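You operate a simulated robot arm through the tools that you are given. There is no shell and no other tool. Be economical: measure what you need, move in short steps, check, and stop when the job is done.

The job below is to be done with a simulated robot arm. You get a single attempt, and the scene is never put back.

JOB
Put one of the tape tabs from the top of bench four on top of the black blower three. Put the steel sensor on the thick blue coupon on the top of bench three. Open the drawer two, put the yellow switch from the inside of drawer two on top of the cooler two and shut the two again. Any order will do.

The check looks at the end state, three seconds after you hand in, the way a careful person would. Anything else that was tipped, shoved, dropped, spilled or broken makes it a failure.

ROBOT AND FRAMES
A 7-joint arm with a two-finger parallel gripper on a trunk, on a base that drives. Base frame: it is fixed to the floor where the robot stands at the start and does not move with it; the origin is under the middle of the robot, x ahead of it, y to its left, z up; the surface under the hand at the start is at about z = 800. Units: mm, rad, N and s.
Its first joint turns from -2.897 to 2.897 rad. Places, roughly: cooler two [1500, -500, 750]; drawer two [4200, -1700, 400]; steel sensor [750, -1500, 750]; thick blue coupon [1000, -1750, 750]; yellow switch [4250, -1750, 250]. Payload 3.43 kg.
Tool frame: the origin (TCP) lies between the finger pads and is the grasp point; the fingertips stand 34 mm ahead of it; z points along the fingers, y is the line along which they close. Largest opening 128 mm; finger width 24, thickness 12; the body of the gripper, 48 by 130 mm, starts 96 mm behind the TCP.
Orientation is told as [roll, pitch, yaw] about the base's x, y, z axes, in that order, counted from this pose: with the fingers straight down and closing along the base's y, the tool's x points along the base's -x, its y along +y and its z along -z.

CONTROLS
- The arm moves only by the tool step_arm. Its argument "targets" is one flat list of numbers, 7 for each row, row after row: the gripper command, from -1 (fully open) to 1 (shut), values between in proportion, then the shift along the base's x, y, z in units of 50 mm (1.0 is 50 mm), then the turn, a rotation vector about the base's x, y, z in units of 5 degrees (1.0 is 5 degrees). In form: [fingers, tx, ty, tz, rx, ry, rz, fingers, tx, ty, tz, rx, ry, rz, ...]. A call has 1 to 8 rows; each row shifts and turns the commanded pose from where the row before left it. A call with a number of a shift or a turn outside -1 to 1 is refused whole. Rows are played at 5 a second. More than 50 mm and 0.15 rad between two rows, or a gripper value outside its range, and nothing of the call is played. A pose out of reach is approached as far as the arm can. The call stops where the force on the tool passes 40 N (or 10 N more than at its start, if that is more) or the arm is blocked; 0.2 s more then pass. The fingers move at their own pace (about 153 mm/s each) and stop on an object; they squeeze with about 34 N. The grip force told is the motor's: it shows also when the fingers shut on nothing. Time passes only in rows, and 0.2 s behind the last, so rows that do not move let the fingers close. It gives the time, the measured TCP pose, the force on the tool (base axes), the opening and the grip force at its end, in the units of the frame above (readings bear some noise), with the torque about the TCP (base axes, N m) and any sound that the robot's microphone picked up.
- Cameras (640 x 400 px; columns grow to the right, rows downward): "scene" is now at [196.3, 230.5, 1369.2]; the picture's right is [-0.04, -1.00, 0.00], its down [-0.56, 0.02, -0.83] and it looks along [0.83, -0.03, -0.56] (base axes); focal length 283 px, centre (320, 200). "wrist" rides on the gripper at [76, -11, -160] in the tool frame; the picture's right is [0.15, 0.99, 0.00], its down [-0.88, 0.13, -0.46] and it looks along [-0.45, 0.07, 0.89] (tool axes); focal length 234 px, centre (320, 200). There is no depth. A picture from a camera that has moved, and an enlarged one, comes with that camera's place and axes in the base frame and with its lens.
- grab_frame(camera): a new picture of that camera. The clock stands still meanwhile.
- steer(legs): drives the robot by 1 to 6 legs, each [ahead, turn to the left] in mm and rad, along the robot's own axes; the way and the turn of a leg run together, so that a leg with both is an arc; at most 1500 mm and 3.142 rad a leg. The arm and the cameras ride along, it lands a little off, and it stops where it bumps. It gives what a move gives.
- aim_head(pan, tilt): turns the head with the scene camera to pan (to the left, within 2.094 rad either way) and tilt (down, from -0.506 to 1.204), counted from straight ahead of the robot. It gives what a move gives.
- enlarge(camera, box): a new picture of the part [left, top, right, bottom] of that camera's present view, enlarged. The clock stands still meanwhile.
- hand_in(): hands the job in; it is judged then, once.

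Work in short steps. Places have to be worked out from the pictures, the camera data and where the tool is seen: move nearer, look again, correct. Check each grasp and each placing, and mend what went wrong. You have 165 turns and 120 pictures in all, those below and enlarged ones among them. Open the gripper and draw the arm clear of the work before you hand the job in, unless the task says otherwise; then end with one line.

The tools are called after "Emit:" by a JSON object that holds its "name" and its "arguments". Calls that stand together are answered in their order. step_arm: Moves the arm, as the interface text tells. Its arguments: {"type":"object","properties":{"targets":{"type":"array"}},"required":["targets"]} The other tools are called the same way: steer (legs) drives the base; aim_head (pan, tilt) turns the head that bears the scene camera; grab_frame (camera) takes a picture; enlarge (camera, box) takes an enlarged picture of a part of a camera's view; hand_in () hands the job in.

At the start:

```text
clock: 0.0
ee_pos: [549.2, 186.5, 1126.6]
ee_rot: [0.001, 0.001, 0.0]
contact_force: [-0.5, 0.2, 0.4]
moment: [0.01, 0.03, 0.02]
width: 128.0
gripper_force: 0.1
robot x, y, heading: [-2.8, -2.0, -0.002]
head pan, tilt: [-0.04, 0.578]
```

scene: 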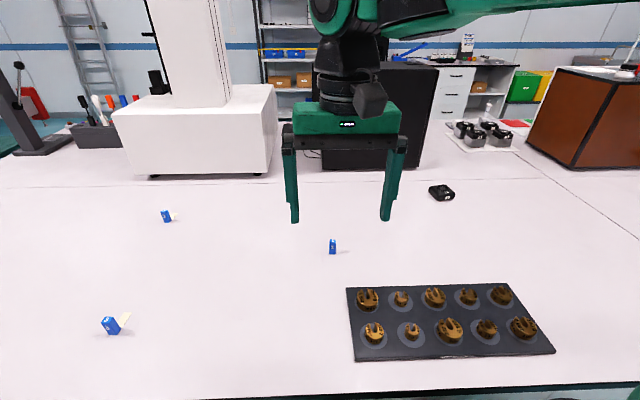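
wrist: 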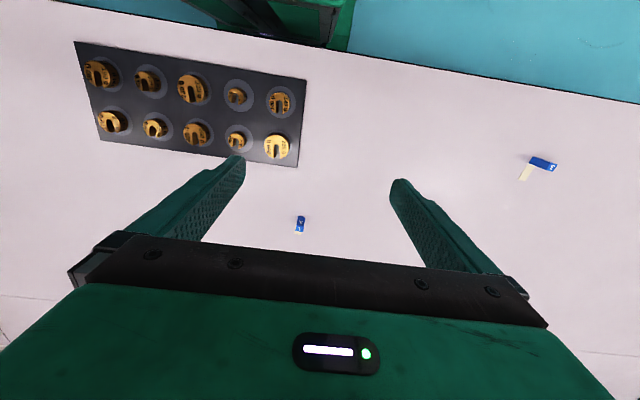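

The start view shows a bench with blue tabs, weights and machines. I look around with the head to find labels and the benches.

Emit:
{"name": "aim_head", "arguments": {"pan": -0.6, "tilt": 0.3}}

Emit:
{"name": "grab_frame", "arguments": {"camera": "scene"}}

Emit:
{"name": "aim_head", "arguments": {"pan": -1.5, "tilt": 0.4}}

Emit:
{"name": "grab_frame", "arguments": {"camera": "scene"}}

Emit:
{"name": "aim_head", "arguments": {"pan": 0.8, "tilt": 0.3}}

Emit:
{"name": "grab_frame", "arguments": {"camera": "scene"}}

```text
clock: 1.0
ee_pos: [535.0, 185.1, 1133.4]
ee_rot: [0.001, -0.012, 0.001]
contact_force: [-0.7, -0.2, -1.0]
moment: [-0.01, 0.02, 0.04]
width: 128.0
gripper_force: 0.0
robot x, y, heading: [0.6, 1.0, -0.003]
head pan, tilt: [-0.6, 0.3]
```

```text
117 pictures are left
camera scene: at [184.8, 181.3, 1394.8], right [-0.56, -0.83, 0.01], down [-0.26, 0.17, -0.95], along [0.78, -0.54, -0.31], focal length 283 px, centre (320, 200)
```

scene: 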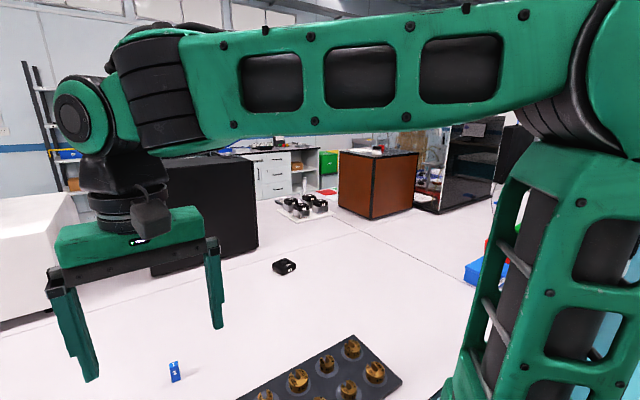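

```text
clock: 2.2
ee_pos: [534.8, 186.3, 1134.4]
ee_rot: [-0.001, -0.014, -0.001]
contact_force: [-0.6, 0.1, 0.5]
moment: [-0.01, 0.01, 0.02]
width: 127.9
gripper_force: 0.0
robot x, y, heading: [-0.8, -1.6, 0.0]
head pan, tilt: [-1.499, 0.4]
```

```text
116 pictures are left
camera scene: at [114.2, 141.6, 1386.6], right [-1.0, -0.07, 0.01], down [-0.04, 0.39, -0.92], along [0.06, -0.92, -0.39], focal length 283 px, centre (320, 200)
```

scene: 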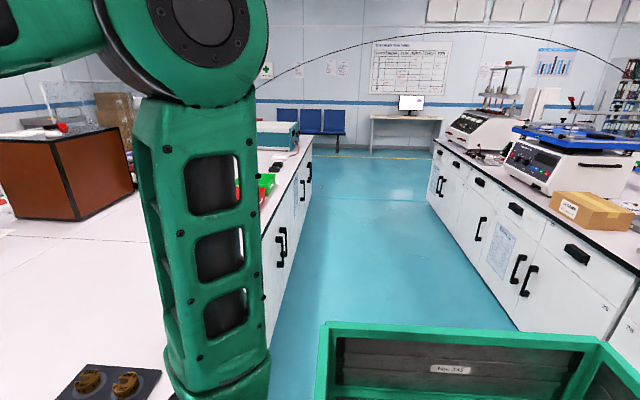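

```text
clock: 4.3
ee_pos: [534.0, 186.1, 1134.8]
ee_rot: [0.0, -0.011, -0.001]
contact_force: [-0.6, 0.1, 0.4]
moment: [0.0, 0.01, -0.04]
width: 127.9
gripper_force: 0.0
robot x, y, heading: [-2.6, 1.0, 0.001]
head pan, tilt: [0.799, 0.3]
```

```text
115 pictures are left
camera scene: at [172.8, 300.9, 1395.0], right [0.72, -0.7, -0.01], down [-0.22, -0.21, -0.95], along [0.66, 0.68, -0.3], focal length 283 px, centre (320, 200)
```

scene: 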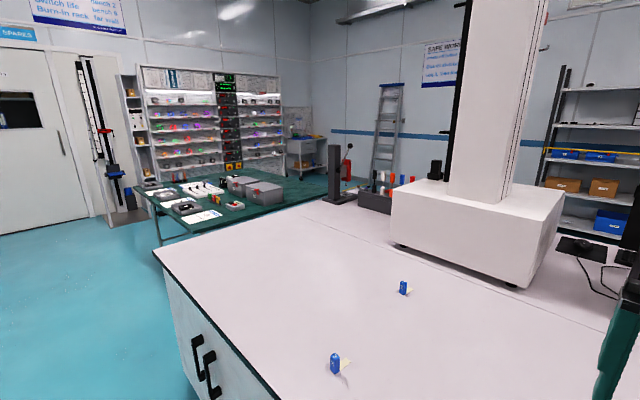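

Signs on the wall may tell bench numbers. I enlarge those and the bench contents.

Emit:
{"name": "enlarge", "arguments": {"camera": "scene", "box": [0, 0, 200, 125]}}

Emit:
{"name": "enlarge", "arguments": {"camera": "scene", "box": [400, 0, 640, 150]}}

Emit:
{"name": "enlarge", "arguments": {"camera": "scene", "box": [300, 250, 460, 390]}}

Emit:
{"name": "aim_head", "arguments": {"pan": 0.3, "tilt": -0.1}}

Emit:
{"name": "grab_frame", "arguments": {"camera": "scene"}}

```text
3.20 times, centred on (100, 62) of scene
camera zoom: at [172.8, 300.9, 1395.0], right [0.72, -0.7, -0.01], down [-0.22, -0.21, -0.95], along [0.66, 0.68, -0.3], focal length 904 px, centre (1024, 640)
```

zoom: 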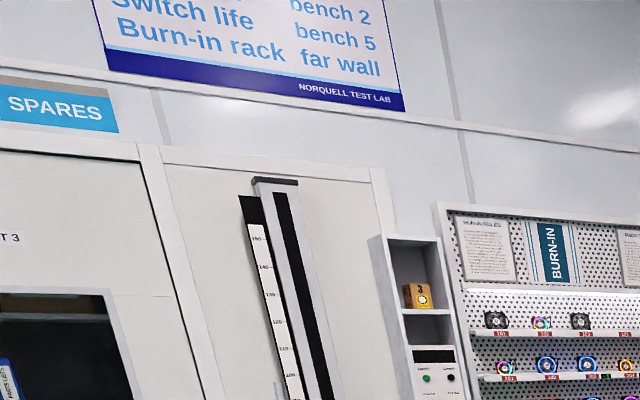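

```text
2.67 times, centred on (520, 75) of scene
camera zoom: at [172.8, 300.9, 1395.0], right [0.72, -0.7, -0.01], down [-0.22, -0.21, -0.95], along [0.66, 0.68, -0.3], focal length 754 px, centre (-213, 533)
```

zoom: 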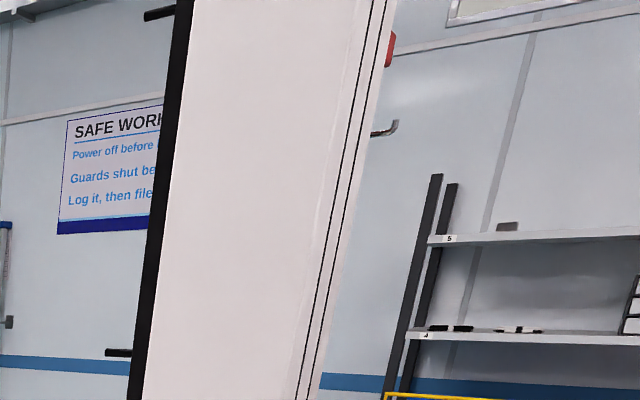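

```text
2.86 times, centred on (380, 320) of scene
camera zoom: at [172.8, 300.9, 1395.0], right [0.72, -0.7, -0.01], down [-0.22, -0.21, -0.95], along [0.66, 0.68, -0.3], focal length 808 px, centre (149, -143)
```

zoom: 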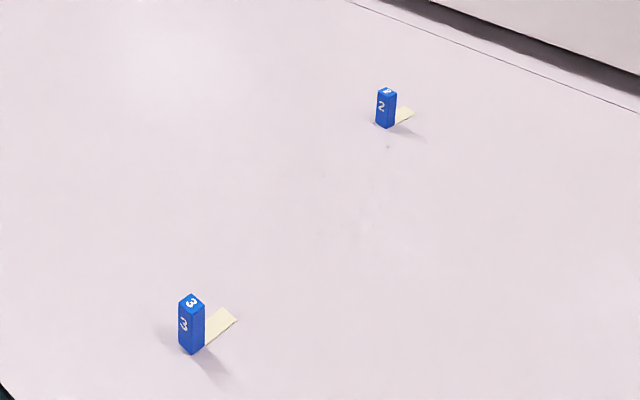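

```text
clock: 5.2
ee_pos: [533.9, 186.4, 1133.6]
ee_rot: [0.0, -0.013, 0.001]
contact_force: [0.1, -0.4, -0.3]
moment: [-0.02, 0.0, 0.02]
width: 127.9
gripper_force: 0.1
robot x, y, heading: [-3.4, 0.2, 0.0]
head pan, tilt: [0.3, -0.099]
```

```text
111 pictures are left
camera scene: at [191.3, 259.8, 1431.3], right [0.3, -0.95, 0.0], down [0.08, 0.03, -1.0], along [0.95, 0.3, 0.09], focal length 283 px, centre (320, 200)
```

scene: 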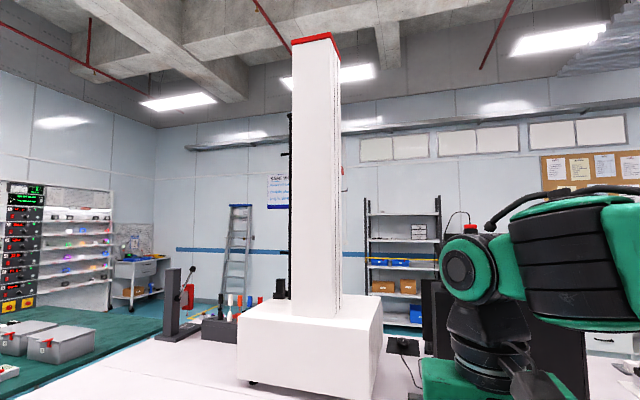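

I read the rest of the wall sign, and zoom on the black things around (1500,-500).

Emit:
{"name": "aim_head", "arguments": {"pan": 1.2, "tilt": 0.1}}

Emit:
{"name": "grab_frame", "arguments": {"camera": "scene"}}

Emit:
{"name": "aim_head", "arguments": {"pan": -0.3, "tilt": 0.4}}

Emit:
{"name": "enlarge", "arguments": {"camera": "scene", "box": [240, 80, 560, 280]}}

```text
clock: 6.4
ee_pos: [534.9, 185.7, 1133.4]
ee_rot: [0.0, -0.012, 0.0]
contact_force: [-0.3, -0.2, -0.4]
moment: [-0.01, 0.0, 0.01]
width: 128.0
gripper_force: 0.1
robot x, y, heading: [1.5, 3.6, -0.005]
head pan, tilt: [1.201, 0.099]
```

```text
110 pictures are left
camera scene: at [141.3, 319.8, 1414.1], right [0.93, -0.36, -0.01], down [-0.05, -0.09, -0.99], along [0.36, 0.93, -0.1], focal length 283 px, centre (320, 200)
```

scene: 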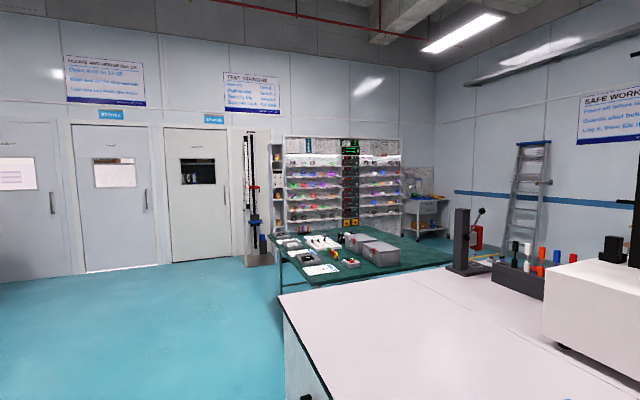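

```text
clock: 8.0
ee_pos: [534.8, 186.5, 1134.7]
ee_rot: [0.001, -0.012, 0.001]
contact_force: [-0.1, -0.3, -0.2]
moment: [0.04, -0.01, 0.01]
width: 127.8
gripper_force: 0.2
robot x, y, heading: [4.1, -0.9, -0.0]
head pan, tilt: [-0.3, 0.4]
```

```text
2.00 times, centred on (400, 180) of scene
camera zoom: at [196.1, 206.6, 1385.4], right [-0.3, -0.96, 0.0], down [-0.38, 0.11, -0.92], along [0.87, -0.27, -0.4], focal length 565 px, centre (160, 240)
```

zoom: 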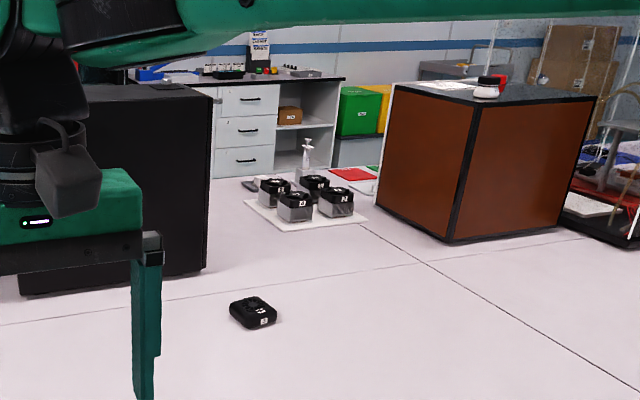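

Emit:
{"name": "enlarge", "arguments": {"camera": "scene", "box": [350, 160, 430, 210]}}

Emit:
{"name": "enlarge", "arguments": {"camera": "scene", "box": [345, 220, 393, 250]}}

Emit:
{"name": "aim_head", "arguments": {"pan": 1.2, "tilt": 0.1}}

Emit:
{"name": "enlarge", "arguments": {"camera": "scene", "box": [40, 40, 300, 200]}}

Emit:
{"name": "enlarge", "arguments": {"camera": "scene", "box": [210, 60, 290, 110]}}

```text
8.00 times, centred on (390, 185) of scene
camera zoom: at [196.1, 206.6, 1385.4], right [-0.3, -0.96, 0.0], down [-0.38, 0.11, -0.92], along [0.87, -0.27, -0.4], focal length 2261 px, centre (-240, 320)
```

zoom: 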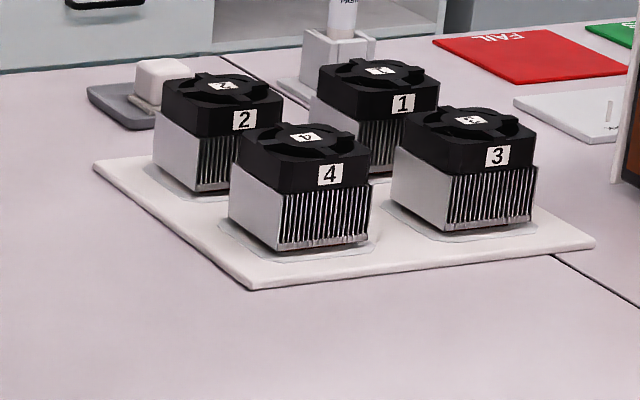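

```text
13.33 times, centred on (369, 235) of scene
camera zoom: at [196.1, 206.6, 1385.4], right [-0.3, -0.96, 0.0], down [-0.38, 0.11, -0.92], along [0.87, -0.27, -0.4], focal length 3768 px, centre (-333, -267)
```

zoom: 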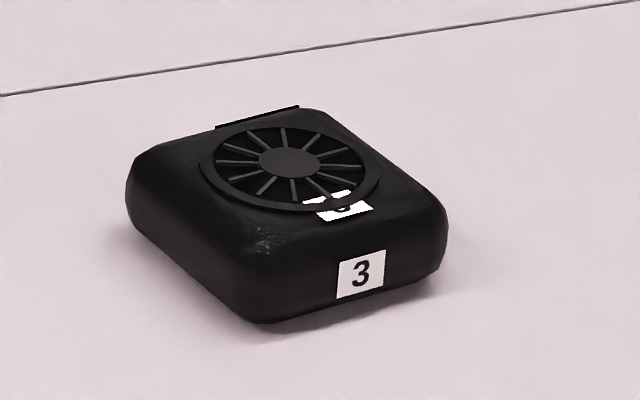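

```text
clock: 9.6
ee_pos: [534.3, 186.9, 1133.7]
ee_rot: [-0.001, -0.01, 0.0]
contact_force: [-0.3, 0.1, -0.1]
moment: [0.02, -0.01, -0.01]
width: 128.0
gripper_force: 0.0
robot x, y, heading: [-0.7, 1.4, -0.001]
head pan, tilt: [1.201, 0.099]
```

```text
2.46 times, centred on (170, 120) of scene
camera zoom: at [141.3, 319.8, 1414.1], right [0.93, -0.36, -0.01], down [-0.05, -0.09, -0.99], along [0.36, 0.93, -0.1], focal length 696 px, centre (689, 397)
```

zoom: 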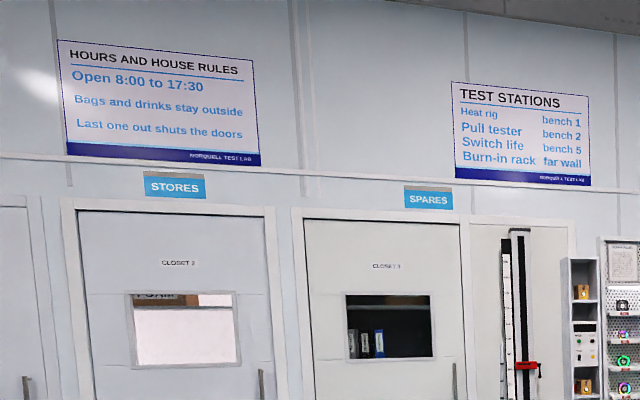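

```text
8.00 times, centred on (250, 85) of scene
camera zoom: at [141.3, 319.8, 1414.1], right [0.93, -0.36, -0.01], down [-0.05, -0.09, -0.99], along [0.36, 0.93, -0.1], focal length 2261 px, centre (880, 1120)
```

zoom: 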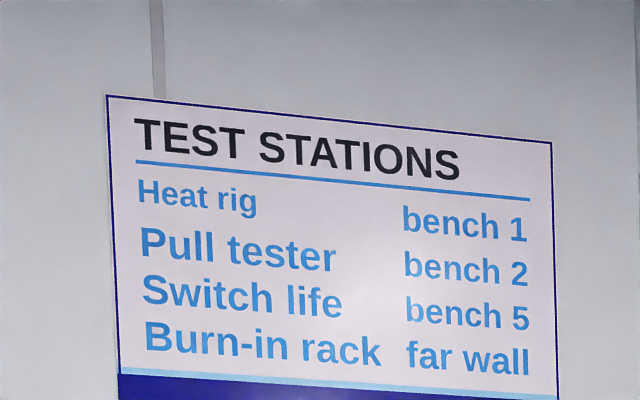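

Blower three and the coolers are on this bench island. Now I need bench labels; I look along the bench fronts.

Emit:
{"name": "aim_head", "arguments": {"pan": -1.5, "tilt": 0.5}}

Emit:
{"name": "enlarge", "arguments": {"camera": "scene", "box": [240, 80, 340, 300]}}

Emit:
{"name": "enlarge", "arguments": {"camera": "scene", "box": [400, 50, 640, 300]}}

Emit:
{"name": "aim_head", "arguments": {"pan": 1.5, "tilt": 0.8}}

Emit:
{"name": "grab_frame", "arguments": {"camera": "scene"}}

```text
clock: 12.0
ee_pos: [533.9, 185.9, 1134.8]
ee_rot: [0.0, -0.012, 0.0]
contact_force: [0.6, 0.4, -0.6]
moment: [-0.04, 0.0, 0.01]
width: 128.0
gripper_force: 0.1
robot x, y, heading: [-1.3, -1.5, -0.003]
head pan, tilt: [-1.499, 0.499]
```

```text
1.82 times, centred on (290, 190) of scene
camera zoom: at [114.0, 143.2, 1377.4], right [-1.0, -0.07, 0.01], down [-0.05, 0.48, -0.88], along [0.06, -0.88, -0.48], focal length 514 px, centre (374, 218)
```

zoom: 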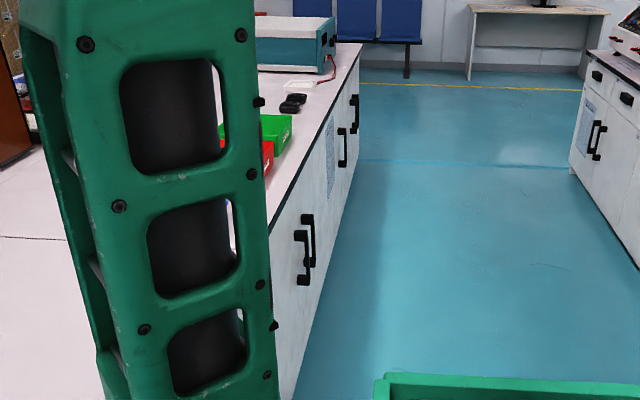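

```text
1.60 times, centred on (520, 175) of scene
camera zoom: at [114.0, 143.2, 1377.4], right [-1.0, -0.07, 0.01], down [-0.05, 0.48, -0.88], along [0.06, -0.88, -0.48], focal length 452 px, centre (0, 240)
```

zoom: 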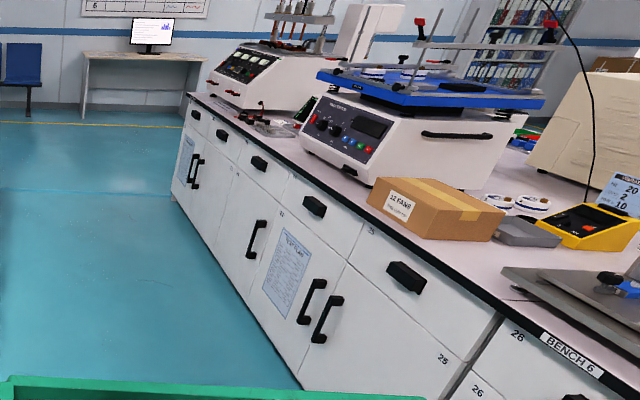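

```text
clock: 14.6
ee_pos: [534.4, 185.7, 1134.0]
ee_rot: [0.002, -0.012, 0.001]
contact_force: [1.1, -0.4, 0.2]
moment: [-0.03, -0.01, 0.0]
width: 128.2
gripper_force: 0.0
robot x, y, heading: [2.7, -2.4, 0.006]
head pan, tilt: [1.499, 0.799]
```

```text
102 pictures are left
camera scene: at [112.9, 314.4, 1351.5], right [1.0, -0.07, -0.01], down [-0.06, -0.71, -0.7], along [0.04, 0.7, -0.72], focal length 283 px, centre (320, 200)
```

scene: 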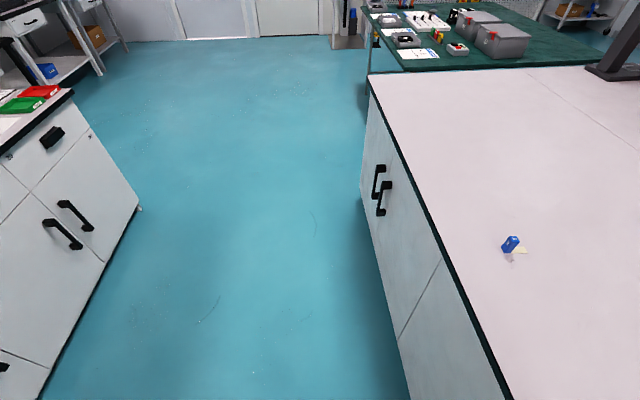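

Labels such as "BENCH 6" sit on the bench fronts. I back up a bit to see the front of this bench.

Emit:
{"name": "steer", "arguments": {"legs": [[-250, 0]]}}

Emit:
{"name": "aim_head", "arguments": {"pan": -0.8, "tilt": 0.75}}

Emit:
{"name": "grab_frame", "arguments": {"camera": "scene"}}

Emit:
{"name": "aim_head", "arguments": {"pan": 0.7, "tilt": 0.75}}

Emit:
{"name": "grab_frame", "arguments": {"camera": "scene"}}

```text
clock: 16.5
ee_pos: [283.8, 186.0, 1133.6]
ee_rot: [0.0, -0.011, 0.001]
contact_force: [-0.5, 0.2, 0.7]
moment: [0.01, 0.03, 0.0]
width: 128.0
gripper_force: 0.1
robot x, y, heading: [-252.2, -0.4, 0.004]
head pan, tilt: [1.499, 0.799]
```

```text
clock: 18.6
ee_pos: [270.3, 186.6, 1140.3]
ee_rot: [-0.001, -0.024, -0.001]
contact_force: [0.5, 0.5, 0.5]
moment: [0.01, 0.0, 0.03]
width: 127.8
gripper_force: 0.1
robot x, y, heading: [-253.3, -0.7, 0.005]
head pan, tilt: [-0.799, 0.75]
```

```text
101 pictures are left
camera scene: at [-86.4, 174.7, 1354.8], right [-0.72, -0.7, 0.01], down [-0.49, 0.49, -0.72], along [0.5, -0.52, -0.69], focal length 283 px, centre (320, 200)
```

scene: 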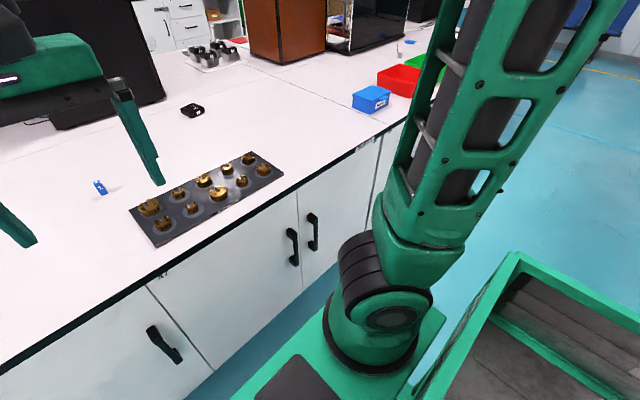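

```text
clock: 20.2
ee_pos: [269.4, 186.3, 1139.7]
ee_rot: [0.001, -0.024, 0.0]
contact_force: [-0.6, -0.2, 0.6]
moment: [-0.01, -0.01, -0.04]
width: 127.9
gripper_force: 0.1
robot x, y, heading: [-249.9, 1.3, -0.001]
head pan, tilt: [0.7, 0.75]
```

```text
100 pictures are left
camera scene: at [-80.8, 287.4, 1354.7], right [0.64, -0.77, -0.01], down [-0.53, -0.44, -0.72], along [0.55, 0.47, -0.69], focal length 283 px, centre (320, 200)
```

scene: 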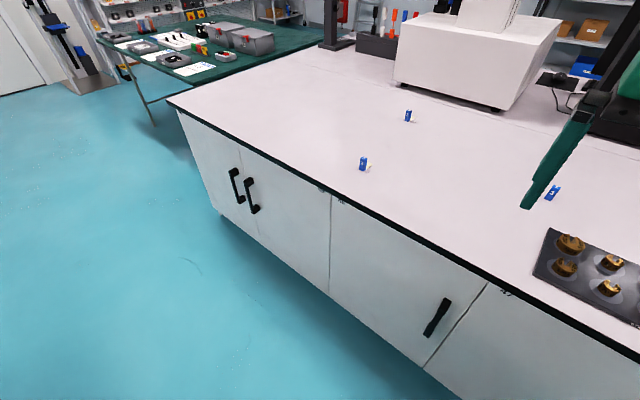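

Emit:
{"name": "enlarge", "arguments": {"camera": "scene", "box": [310, 170, 390, 220]}}

Emit:
{"name": "aim_head", "arguments": {"pan": -1.3, "tilt": 0.45}}

Emit:
{"name": "grab_frame", "arguments": {"camera": "scene"}}

```text
8.00 times, centred on (350, 195) of scene
camera zoom: at [-80.8, 287.4, 1354.7], right [0.64, -0.77, -0.01], down [-0.53, -0.44, -0.72], along [0.55, 0.47, -0.69], focal length 2261 px, centre (80, 240)
```

zoom: 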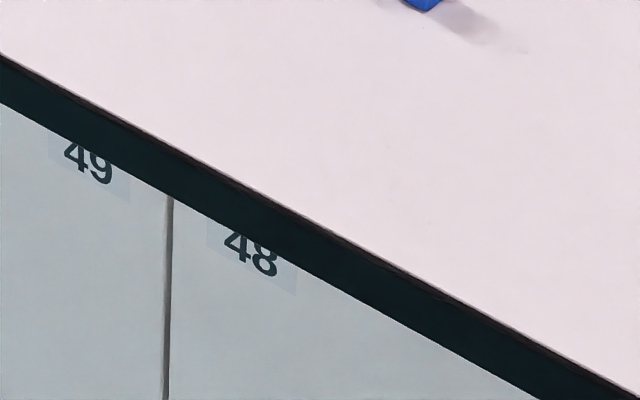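

```text
clock: 22.1
ee_pos: [269.8, 186.2, 1141.3]
ee_rot: [0.0, -0.025, -0.001]
contact_force: [0.7, 1.2, -0.7]
moment: [0.01, -0.03, -0.01]
width: 128.0
gripper_force: 0.1
robot x, y, heading: [-252.0, -0.2, -0.001]
head pan, tilt: [-1.3, 0.45]
```

```text
98 pictures are left
camera scene: at [-119.2, 145.5, 1381.6], right [-0.96, -0.27, 0.01], down [-0.13, 0.42, -0.9], along [0.24, -0.87, -0.44], focal length 283 px, centre (320, 200)
```

scene: 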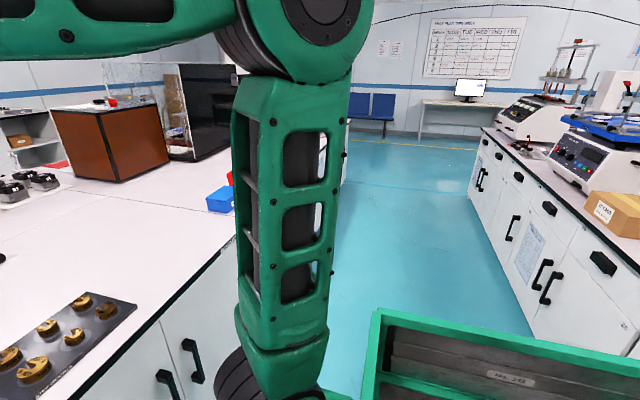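

I turn right and drive down the aisle to see the bench-three part of the island and any bench labels.

Emit:
{"name": "steer", "arguments": {"legs": [[0, -1.571], [1000, 0]]}}

Emit:
{"name": "aim_head", "arguments": {"pan": 0.9, "tilt": 0.6}}

Emit:
{"name": "grab_frame", "arguments": {"camera": "scene"}}

Emit:
{"name": "aim_head", "arguments": {"pan": 1.9, "tilt": 0.6}}

Emit:
{"name": "grab_frame", "arguments": {"camera": "scene"}}

```text
clock: 31.7
ee_pos: [-56.1, -1523.5, 1140.4]
ee_rot: [0.0, -0.024, -1.566]
contact_force: [0.1, -0.3, -0.1]
moment: [0.0, 0.02, 0.03]
width: 128.0
gripper_force: 0.1
robot x, y, heading: [-244.8, -1002.9, -1.567]
head pan, tilt: [-1.3, 0.45]
```

```text
clock: 33.8
ee_pos: [-56.5, -1507.3, 1147.0]
ee_rot: [-0.001, -0.036, -1.565]
contact_force: [-0.9, 0.2, 0.1]
moment: [0.0, 0.01, -0.01]
width: 128.1
gripper_force: 0.0
robot x, y, heading: [-246.8, -1001.0, -1.568]
head pan, tilt: [0.901, 0.6]
```

```text
97 pictures are left
camera scene: at [58.4, -1166.0, 1367.7], right [-0.62, -0.79, -0.01], down [-0.44, 0.36, -0.82], along [0.65, -0.5, -0.57], focal length 283 px, centre (320, 200)
```

scene: 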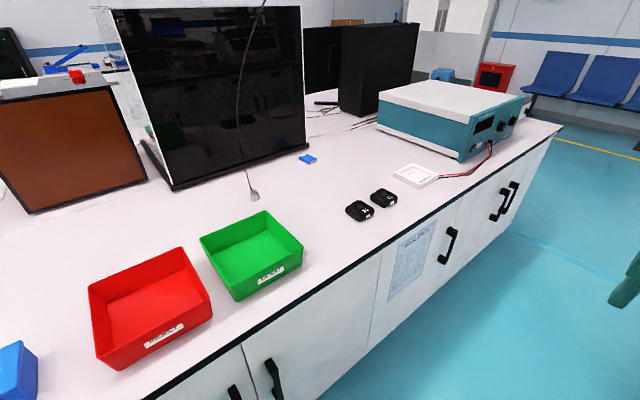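

```text
clock: 35.0
ee_pos: [-56.7, -1507.7, 1147.7]
ee_rot: [0.001, -0.038, -1.565]
contact_force: [0.0, 1.0, 0.1]
moment: [0.02, 0.01, -0.01]
width: 128.1
gripper_force: 0.1
robot x, y, heading: [-248.3, -1008.0, -1.562]
head pan, tilt: [1.901, 0.6]
```

```text
96 pictures are left
camera scene: at [72.5, -1082.4, 1368.8], right [0.33, -0.94, -0.01], down [-0.53, -0.17, -0.83], along [0.78, 0.28, -0.56], focal length 283 px, centre (320, 200)
```

scene: 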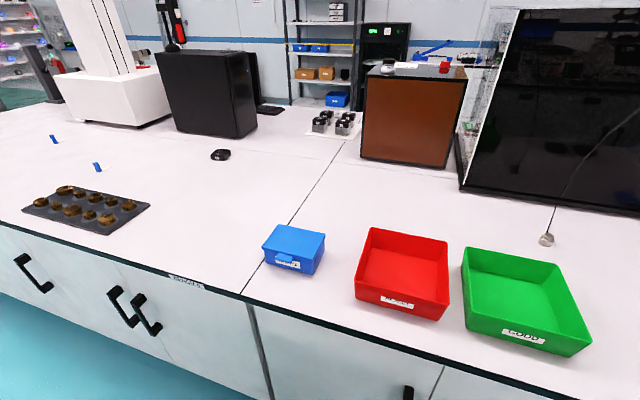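

Emit:
{"name": "enlarge", "arguments": {"camera": "scene", "box": [157, 262, 237, 312]}}

Emit:
{"name": "enlarge", "arguments": {"camera": "scene", "box": [430, 0, 640, 260]}}

Emit:
{"name": "aim_head", "arguments": {"pan": 0.9, "tilt": 0.6}}

Emit:
{"name": "enlarge", "arguments": {"camera": "scene", "box": [220, 130, 420, 240]}}

Emit:
{"name": "enlarge", "arguments": {"camera": "scene", "box": [240, 140, 340, 205]}}

```text
8.00 times, centred on (197, 287) of scene
camera zoom: at [72.5, -1082.4, 1368.8], right [0.33, -0.94, -0.01], down [-0.53, -0.17, -0.83], along [0.78, 0.28, -0.56], focal length 2261 px, centre (1304, -496)
```

zoom: 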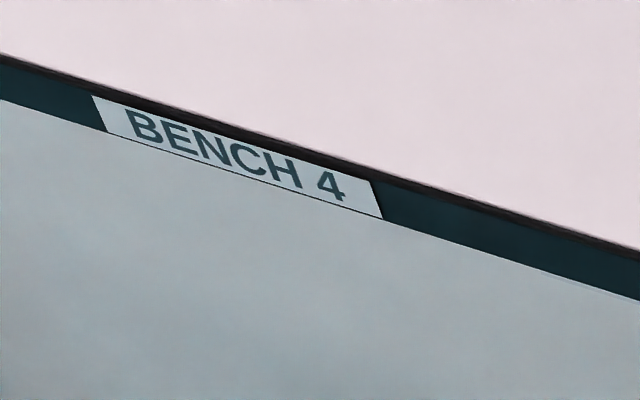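

```text
1.54 times, centred on (535, 130) of scene
camera zoom: at [72.5, -1082.4, 1368.8], right [0.33, -0.94, -0.01], down [-0.53, -0.17, -0.83], along [0.78, 0.28, -0.56], focal length 435 px, centre (-11, 308)
```

zoom: 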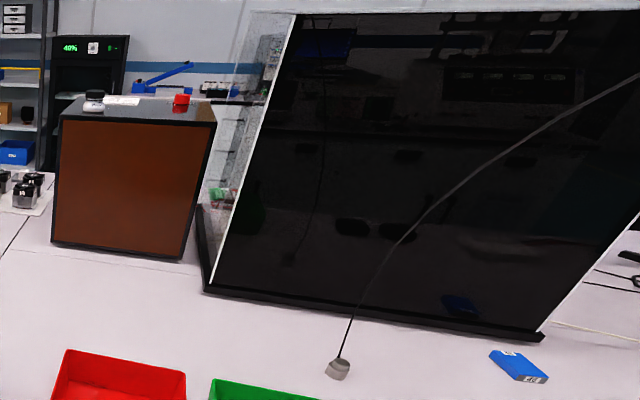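

```text
clock: 36.3
ee_pos: [-55.8, -1505.9, 1146.4]
ee_rot: [0.0, -0.038, -1.566]
contact_force: [-0.2, 0.1, 1.1]
moment: [0.0, -0.01, 0.01]
width: 127.8
gripper_force: 0.0
robot x, y, heading: [-249.1, -1002.9, -1.566]
head pan, tilt: [0.901, 0.6]
```

```text
3.20 times, centred on (320, 185) of scene
camera zoom: at [58.5, -1165.9, 1367.7], right [-0.62, -0.79, -0.01], down [-0.44, 0.36, -0.82], along [0.65, -0.5, -0.57], focal length 904 px, centre (320, 248)
```

zoom: 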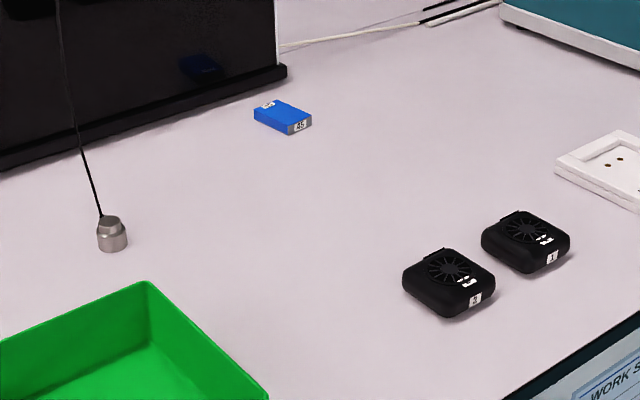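

```text
6.15 times, centred on (290, 172) of scene
camera zoom: at [58.5, -1165.9, 1367.7], right [-0.62, -0.79, -0.01], down [-0.44, 0.36, -0.82], along [0.65, -0.5, -0.57], focal length 1739 px, centre (505, 369)
```

zoom: 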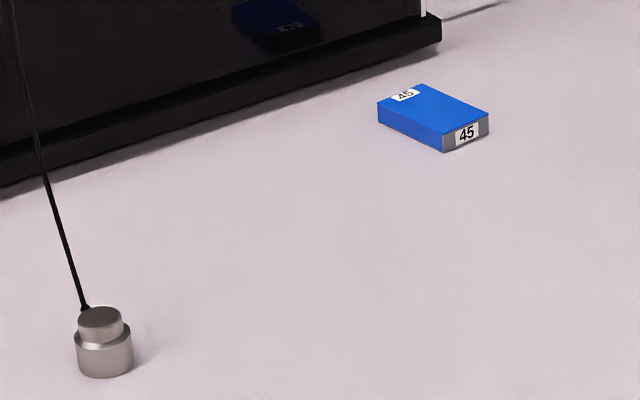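

Bench 4 is the start bench. I check the numbers on the two black blowers here.

Emit:
{"name": "enlarge", "arguments": {"camera": "scene", "box": [336, 180, 408, 235]}}

```text
7.27 times, centred on (372, 208) of scene
camera zoom: at [58.5, -1165.9, 1367.7], right [-0.62, -0.79, -0.01], down [-0.44, 0.36, -0.82], along [0.65, -0.5, -0.57], focal length 2055 px, centre (-58, 146)
```

zoom: 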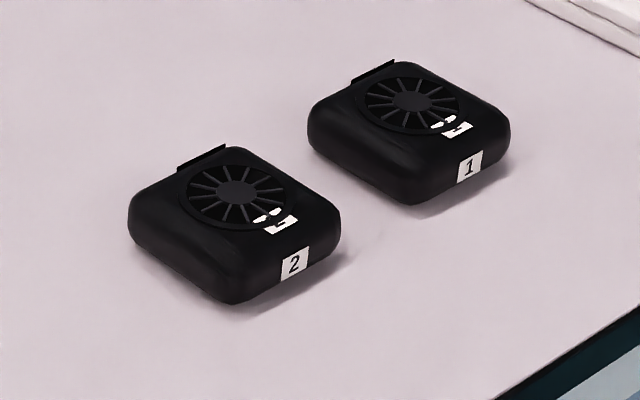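

Targets: sensor near (848,-1483), coupon near (953,-1797), bench edge x≈415. I drive to about (30,-1640) facing the bench.

Emit:
{"name": "steer", "arguments": {"legs": [[640, 0], [0, 1.567], [275, 0]]}}

Emit:
{"name": "aim_head", "arguments": {"pan": -0.1, "tilt": 0.6}}

Emit:
{"name": "grab_frame", "arguments": {"camera": "scene"}}

Emit:
{"name": "grab_frame", "arguments": {"camera": "wrist"}}

```text
clock: 45.9
ee_pos: [534.7, -1438.3, 1146.4]
ee_rot: [0.001, -0.037, 0.02]
contact_force: [-0.1, -0.8, -0.2]
moment: [-0.03, 0.0, -0.03]
width: 127.8
gripper_force: 0.0
robot x, y, heading: [30.4, -1636.3, 0.019]
head pan, tilt: [0.901, 0.6]
```

```text
clock: 47.1
ee_pos: [520.8, -1438.4, 1152.3]
ee_rot: [-0.001, -0.049, 0.02]
contact_force: [0.9, 0.2, 0.3]
moment: [-0.01, -0.02, -0.03]
width: 128.0
gripper_force: 0.2
robot x, y, heading: [31.6, -1638.7, 0.014]
head pan, tilt: [-0.099, 0.6]
```

```text
90 pictures are left
camera scene: at [224.3, -1412.4, 1367.2], right [-0.08, -1.0, 0.0], down [-0.57, 0.05, -0.82], along [0.81, -0.07, -0.58], focal length 283 px, centre (320, 200)
```

scene: 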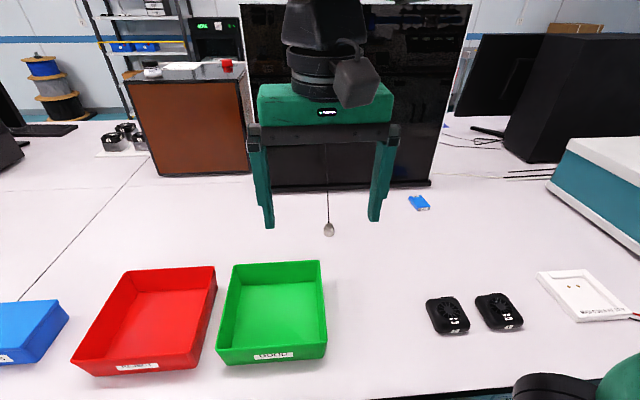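

```text
89 pictures are left
camera wrist: at [436.9, -1450.4, 1308.0], right [-0.17, 0.99, -0.01], down [0.85, 0.15, 0.5], along [0.49, 0.08, -0.87], focal length 234 px, centre (320, 200)
```

wrist: 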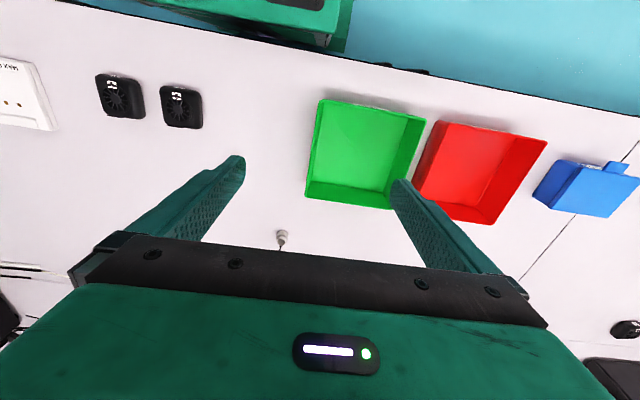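

Sensor ≈(835,-1485), cable going up and away (+x). I bring the hand near it, leaning back ~0.35 rad so the cable stays clear.

Emit:
{"name": "step_arm", "arguments": {"targets": [-1, 0.6, -0.11, -0.5, 0, -0.43, -0.03, -1, 0.6, -0.11, -0.5, 0, -0.43, -0.03, -1, 0.6, -0.11, -0.5, 0, -0.43, -0.03, -1, 0.6, -0.11, -0.5, 0, -0.43, -0.03, -1, 0.6, -0.11, -0.5, 0, -0.43, -0.03, -1, 0.6, -0.11, -0.5, 0, -0.43, -0.03, -1, 0.6, -0.11, -0.5, 0, -0.43, -0.03, -1, 0.6, -0.11, -0.5, 0, -0.43, -0.03]}}

Emit:
{"name": "grab_frame", "arguments": {"camera": "wrist"}}

Emit:
{"name": "enlarge", "arguments": {"camera": "scene", "box": [220, 60, 460, 260]}}

```text
clock: 48.9
ee_pos: [760.9, -1484.0, 952.9]
ee_rot: [-0.004, -0.352, 0.001]
contact_force: [0.6, -0.3, -0.2]
moment: [0.02, -0.02, 0.01]
width: 128.2
gripper_force: 0.0
robot x, y, heading: [34.5, -1638.9, 0.013]
head pan, tilt: [-0.099, 0.6]
```

```text
88 pictures are left
camera wrist: at [633.1, -1492.9, 1076.6], right [-0.14, 0.99, -0.05], down [0.67, 0.13, 0.73], along [0.73, 0.06, -0.68], focal length 234 px, centre (320, 200)
```

wrist: 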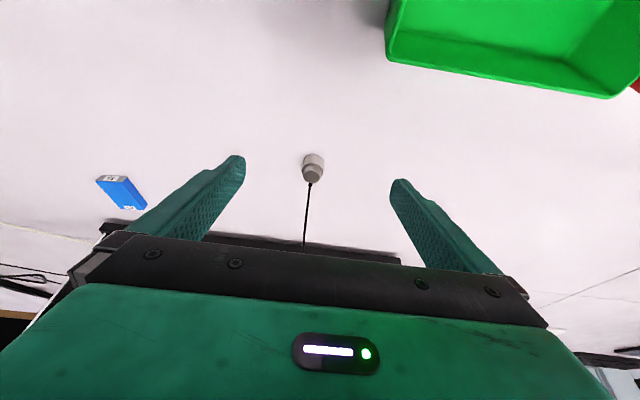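

```text
2.00 times, centred on (340, 160) of scene
camera zoom: at [223.9, -1412.5, 1367.3], right [-0.08, -1.0, 0.0], down [-0.57, 0.05, -0.82], along [0.81, -0.07, -0.58], focal length 565 px, centre (280, 280)
```

zoom: 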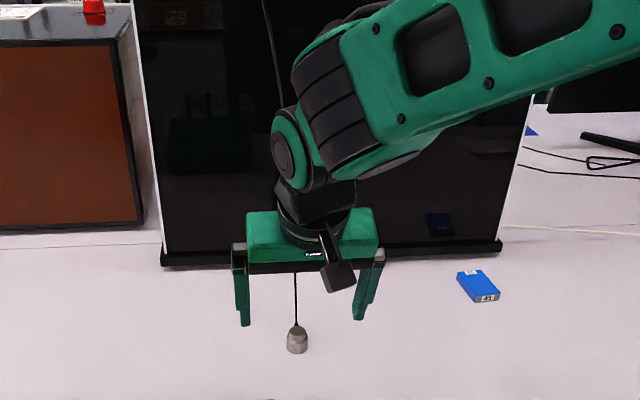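

Sensor at about (840,-1490). I descend along the tool direction to just above the grasp.

Emit:
{"name": "step_arm", "arguments": {"targets": [-1, 0.35, -0.03, -0.5, 0, 0, 0, -1, 0.35, -0.03, -0.5, 0, 0, 0, -1, 0.35, -0.03, -0.5, 0, 0, 0, -1, 0.35, -0.03, -0.5, 0, 0, 0, -1, 0, 0, 0, 0, 0, 0]}}

Emit:
{"name": "grab_frame", "arguments": {"camera": "wrist"}}

Emit:
{"name": "enlarge", "arguments": {"camera": "scene", "box": [280, 160, 400, 260]}}

```text
clock: 50.1
ee_pos: [832.8, -1488.3, 851.7]
ee_rot: [-0.002, -0.35, -0.002]
contact_force: [1.2, 0.3, 0.9]
moment: [-0.01, 0.0, 0.01]
width: 127.9
gripper_force: 0.0
robot x, y, heading: [34.3, -1638.9, 0.018]
head pan, tilt: [-0.099, 0.6]
```

```text
86 pictures are left
camera wrist: at [704.1, -1497.5, 975.2], right [-0.14, 0.99, -0.05], down [0.67, 0.13, 0.73], along [0.73, 0.06, -0.68], focal length 234 px, centre (320, 200)
```

wrist: 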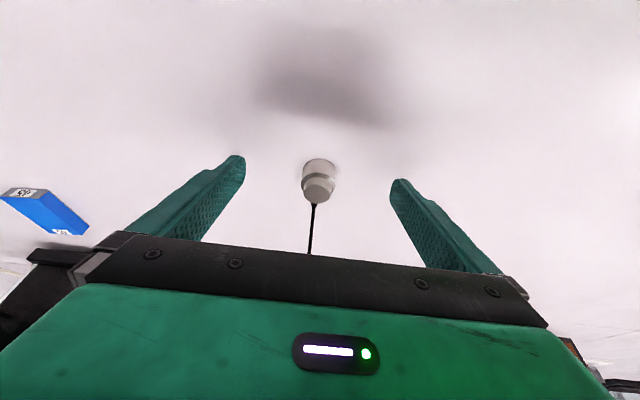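

```text
4.00 times, centred on (340, 210) of scene
camera zoom: at [224.3, -1412.4, 1367.2], right [-0.08, -1.0, 0.0], down [-0.57, 0.05, -0.82], along [0.81, -0.07, -0.58], focal length 1130 px, centre (240, 160)
```

zoom: 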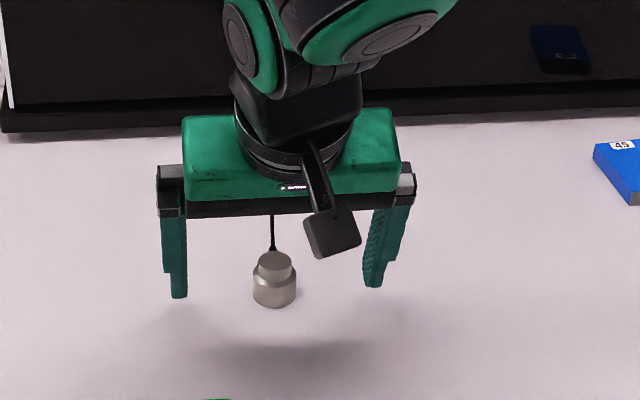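

Well centred. Down 9 mm and close.

Emit:
{"name": "step_arm", "arguments": {"targets": [-1, 0, -0.02, -0.18, 0, 0, 0, -1, 0, 0, 0, 0, 0, 0, 1, 0, 0, 0, 0, 0, 0, 1, 0, 0, 0, 0, 0, 0, 1, 0, 0, 0, 0, 0, 0]}}

Emit:
{"name": "enlarge", "arguments": {"camera": "scene", "box": [280, 160, 400, 260]}}

```text
clock: 51.3
ee_pos: [830.3, -1489.0, 843.7]
ee_rot: [-0.004, -0.351, -0.002]
contact_force: [0.4, 0.1, -0.1]
moment: [0.05, -0.04, 0.03]
width: 30.8
gripper_force: 34.5
robot x, y, heading: [35.6, -1637.9, 0.017]
head pan, tilt: [-0.099, 0.6]
```

```text
4.00 times, centred on (340, 210) of scene
camera zoom: at [224.4, -1412.4, 1367.2], right [-0.08, -1.0, 0.0], down [-0.57, 0.05, -0.82], along [0.81, -0.07, -0.58], focal length 1130 px, centre (240, 160)
```

zoom: 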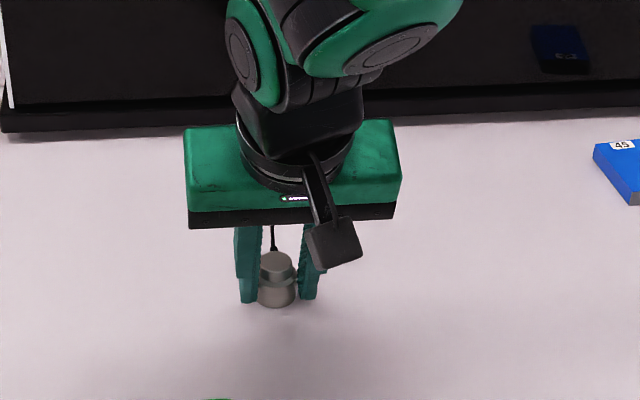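

Grip holds (31 mm). I lift and move toward the coupon.

Emit:
{"name": "step_arm", "arguments": {"targets": [1, 0, 0, 0.9, 0, 0, 0, 1, 0, 0, 0.9, 0, 0, 0, 1, 0.28, -0.85, 0, 0, 0, 0, 1, 0.28, -0.85, 0, 0, 0, 0, 1, 0.28, -0.85, 0, 0, 0, 0, 1, 0.28, -0.85, 0, 0, 0, 0, 1, 0.28, -0.85, 0, 0, 0, 0, 1, 0, 0, 0, 0, 0, 0]}}

Emit:
{"name": "grab_frame", "arguments": {"camera": "wrist"}}

Emit:
{"name": "grab_frame", "arguments": {"camera": "scene"}}

```text
clock: 53.1
ee_pos: [901.2, -1702.8, 933.9]
ee_rot: [-0.004, -0.351, 0.002]
contact_force: [0.5, -0.1, 0.1]
moment: [-0.01, -0.01, 0.01]
width: 0.1
gripper_force: 33.1
robot x, y, heading: [32.3, -1638.6, 0.019]
head pan, tilt: [-0.099, 0.6]
```

```text
83 pictures are left
camera wrist: at [774.3, -1711.9, 1057.7], right [-0.14, 0.99, -0.05], down [0.67, 0.13, 0.73], along [0.73, 0.06, -0.68], focal length 234 px, centre (320, 200)
```

wrist: 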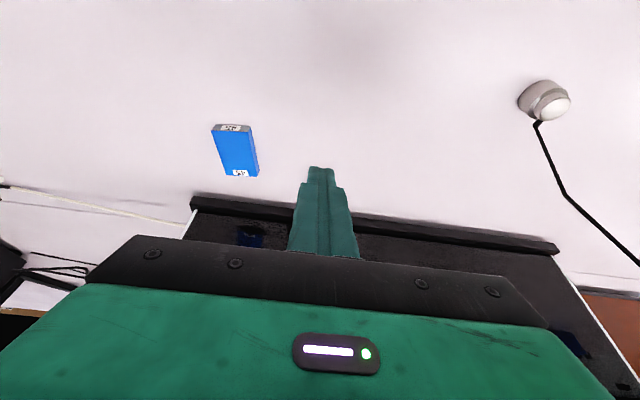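

```text
82 pictures are left
camera scene: at [224.3, -1412.4, 1367.2], right [-0.08, -1.0, 0.0], down [-0.57, 0.05, -0.82], along [0.81, -0.07, -0.58], focal length 283 px, centre (320, 200)
```

scene: 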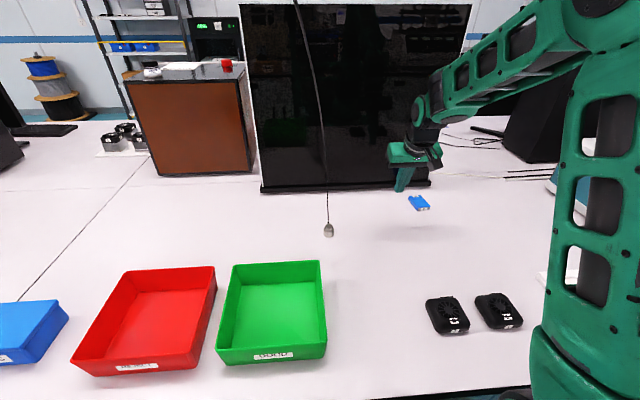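

The sensor slipped out and still stands. I look closely at its shape.

Emit:
{"name": "enlarge", "arguments": {"camera": "scene", "box": [308, 212, 348, 244]}}

Emit:
{"name": "enlarge", "arguments": {"camera": "wrist", "box": [490, 60, 610, 140]}}

```text
12.50 times, centred on (328, 228) of scene
camera zoom: at [224.3, -1412.4, 1367.2], right [-0.08, -1.0, 0.0], down [-0.57, 0.05, -0.82], along [0.81, -0.07, -0.58], focal length 3533 px, centre (220, -150)
```

zoom: 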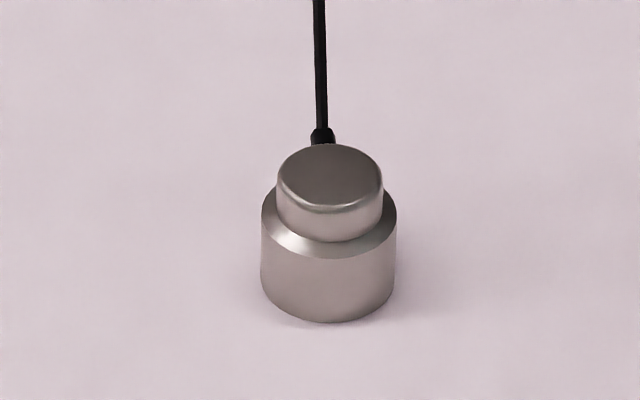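

```text
5.00 times, centred on (550, 100) of wrist
camera zoom: at [774.3, -1711.9, 1057.7], right [-0.14, 0.99, -0.05], down [0.67, 0.13, 0.73], along [0.73, 0.06, -0.68], focal length 1171 px, centre (-830, 700)
```

zoom: 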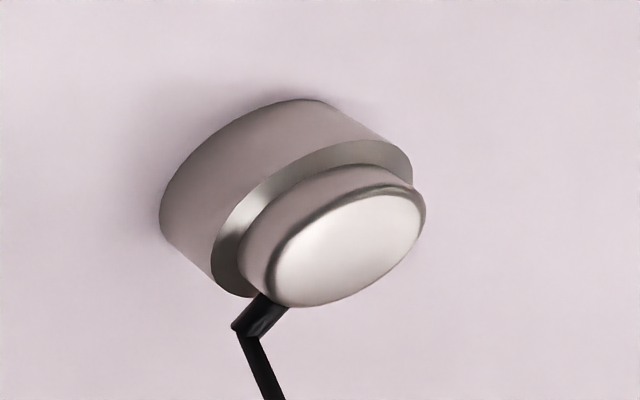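

It hadn't moved; the overlap was likely only the top few mm of the 21 mm body. I return with the fingers open and a steeper hand.

Emit:
{"name": "step_arm", "arguments": {"targets": [-1, -0.26, 0.85, 0, 0, 0.346, 0, -1, -0.26, 0.85, 0, 0, 0.346, 0, -1, -0.26, 0.85, -0.1, 0, 0.346, 0, -1, -0.26, 0.85, -0.3, 0, 0.346, 0, -1, -0.26, 0.85, -0.4, 0, 0.346, 0, -1, 0, 0, -0.4, 0, 0, 0, -1, 0, 0, 0, 0, 0, 0]}}

Emit:
{"name": "grab_frame", "arguments": {"camera": "wrist"}}

```text
clock: 54.7
ee_pos: [837.1, -1488.7, 874.3]
ee_rot: [-0.002, -0.2, 0.002]
contact_force: [-0.7, 0.1, -0.4]
moment: [-0.01, -0.02, 0.0]
width: 128.0
gripper_force: 0.0
robot x, y, heading: [31.6, -1642.7, 0.016]
head pan, tilt: [-0.099, 0.6]
```

```text
79 pictures are left
camera wrist: at [729.8, -1498.3, 1014.7], right [-0.14, 0.99, -0.03], down [0.77, 0.13, 0.62], along [0.62, 0.06, -0.78], focal length 234 px, centre (320, 200)
```

wrist: 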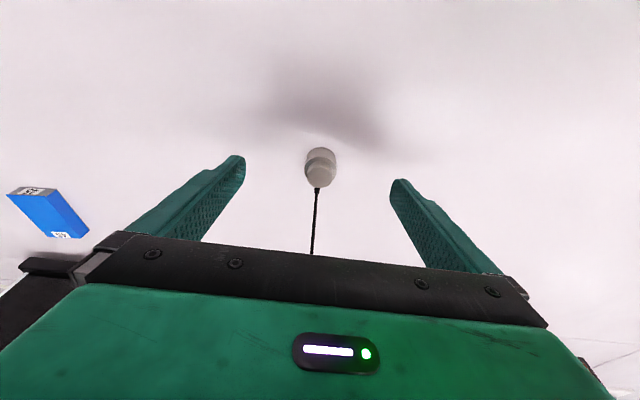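

Emit:
{"name": "step_arm", "arguments": {"targets": [-1, 0.02, 0, -0.3, 0, 0, 0, -1, 0.02, 0, -0.3, 0, 0, 0, -1, 0, 0, -0.1, 0, 0, 0, -1, 0, 0, -0.06, 0, 0, 0, -1, 0, 0, 0, 0, 0, 0]}}

Emit:
{"name": "enlarge", "arguments": {"camera": "scene", "box": [280, 180, 380, 250]}}

```text
clock: 55.9
ee_pos: [838.3, -1490.1, 835.6]
ee_rot: [-0.002, -0.199, 0.0]
contact_force: [-0.1, -0.6, 1.4]
moment: [0.08, 0.02, 0.04]
width: 127.9
gripper_force: 0.2
robot x, y, heading: [35.4, -1643.3, 0.021]
head pan, tilt: [-0.099, 0.6]
```

```text
5.71 times, centred on (330, 215) of scene
camera zoom: at [224.4, -1412.4, 1367.2], right [-0.08, -1.0, 0.0], down [-0.57, 0.05, -0.82], along [0.81, -0.07, -0.58], focal length 1615 px, centre (263, 114)
```

zoom: 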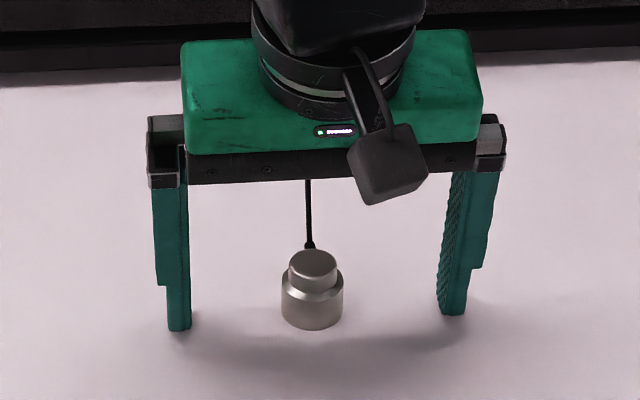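

At 836 with no contact yet. I close and lift slowly a few mm, watching the forces.

Emit:
{"name": "step_arm", "arguments": {"targets": [1, 0, 0, 0, 0, 0, 0, 1, 0, 0, 0, 0, 0, 0, 1, 0, 0, 0, 0, 0, 0, 1, 0, 0, 0.06, 0, 0, 0, 1, 0, 0, 0.06, 0, 0, 0, 1, 0, 0, 0.06, 0, 0, 0]}}

Emit:
{"name": "enlarge", "arguments": {"camera": "scene", "box": [280, 180, 380, 250]}}

```text
clock: 57.3
ee_pos: [837.8, -1489.5, 844.8]
ee_rot: [-0.004, -0.199, 0.002]
contact_force: [-0.3, 0.7, -0.7]
moment: [-0.02, 0.01, 0.0]
width: 30.8
gripper_force: 34.1
robot x, y, heading: [31.8, -1643.1, 0.016]
head pan, tilt: [-0.099, 0.6]
```

```text
5.71 times, centred on (330, 215) of scene
camera zoom: at [224.5, -1412.4, 1367.2], right [-0.08, -1.0, 0.0], down [-0.57, 0.05, -0.82], along [0.81, -0.07, -0.58], focal length 1615 px, centre (263, 114)
```

zoom: 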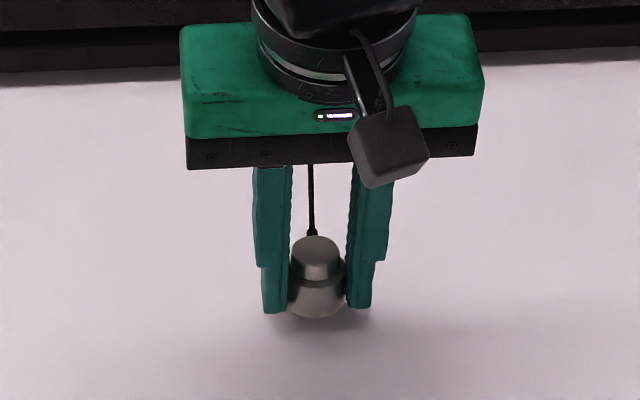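

The sensor is coming up with the fingers. Continue the lift gently.

Emit:
{"name": "step_arm", "arguments": {"targets": [1, 0, 0, 0.2, 0, 0, 0, 1, 0, 0, 0.25, 0, 0, 0, 1, 0, 0, 0.25, 0, 0, 0, 1, 0, 0, 0.25, 0, 0, 0, 1, 0, 0, 0.2, 0, 0, 0, 1, 0, 0, 0, 0, 0, 0]}}

Emit:
{"name": "enlarge", "arguments": {"camera": "scene", "box": [270, 140, 390, 260]}}

```text
clock: 58.7
ee_pos: [838.1, -1489.6, 900.7]
ee_rot: [-0.004, -0.2, 0.0]
contact_force: [0.0, 1.1, -0.8]
moment: [0.0, 0.02, 0.02]
width: 30.8
gripper_force: 33.9
robot x, y, heading: [32.9, -1638.7, 0.018]
head pan, tilt: [-0.099, 0.6]
```

```text
3.33 times, centred on (330, 200) of scene
camera zoom: at [224.5, -1412.4, 1367.2], right [-0.08, -1.0, 0.0], down [-0.57, 0.05, -0.82], along [0.81, -0.07, -0.58], focal length 942 px, centre (287, 200)
```

zoom: 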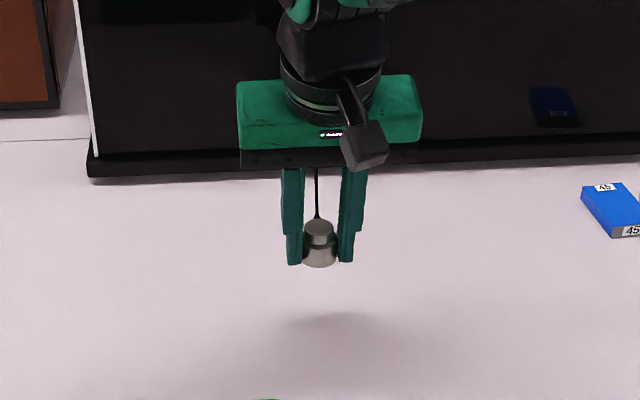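

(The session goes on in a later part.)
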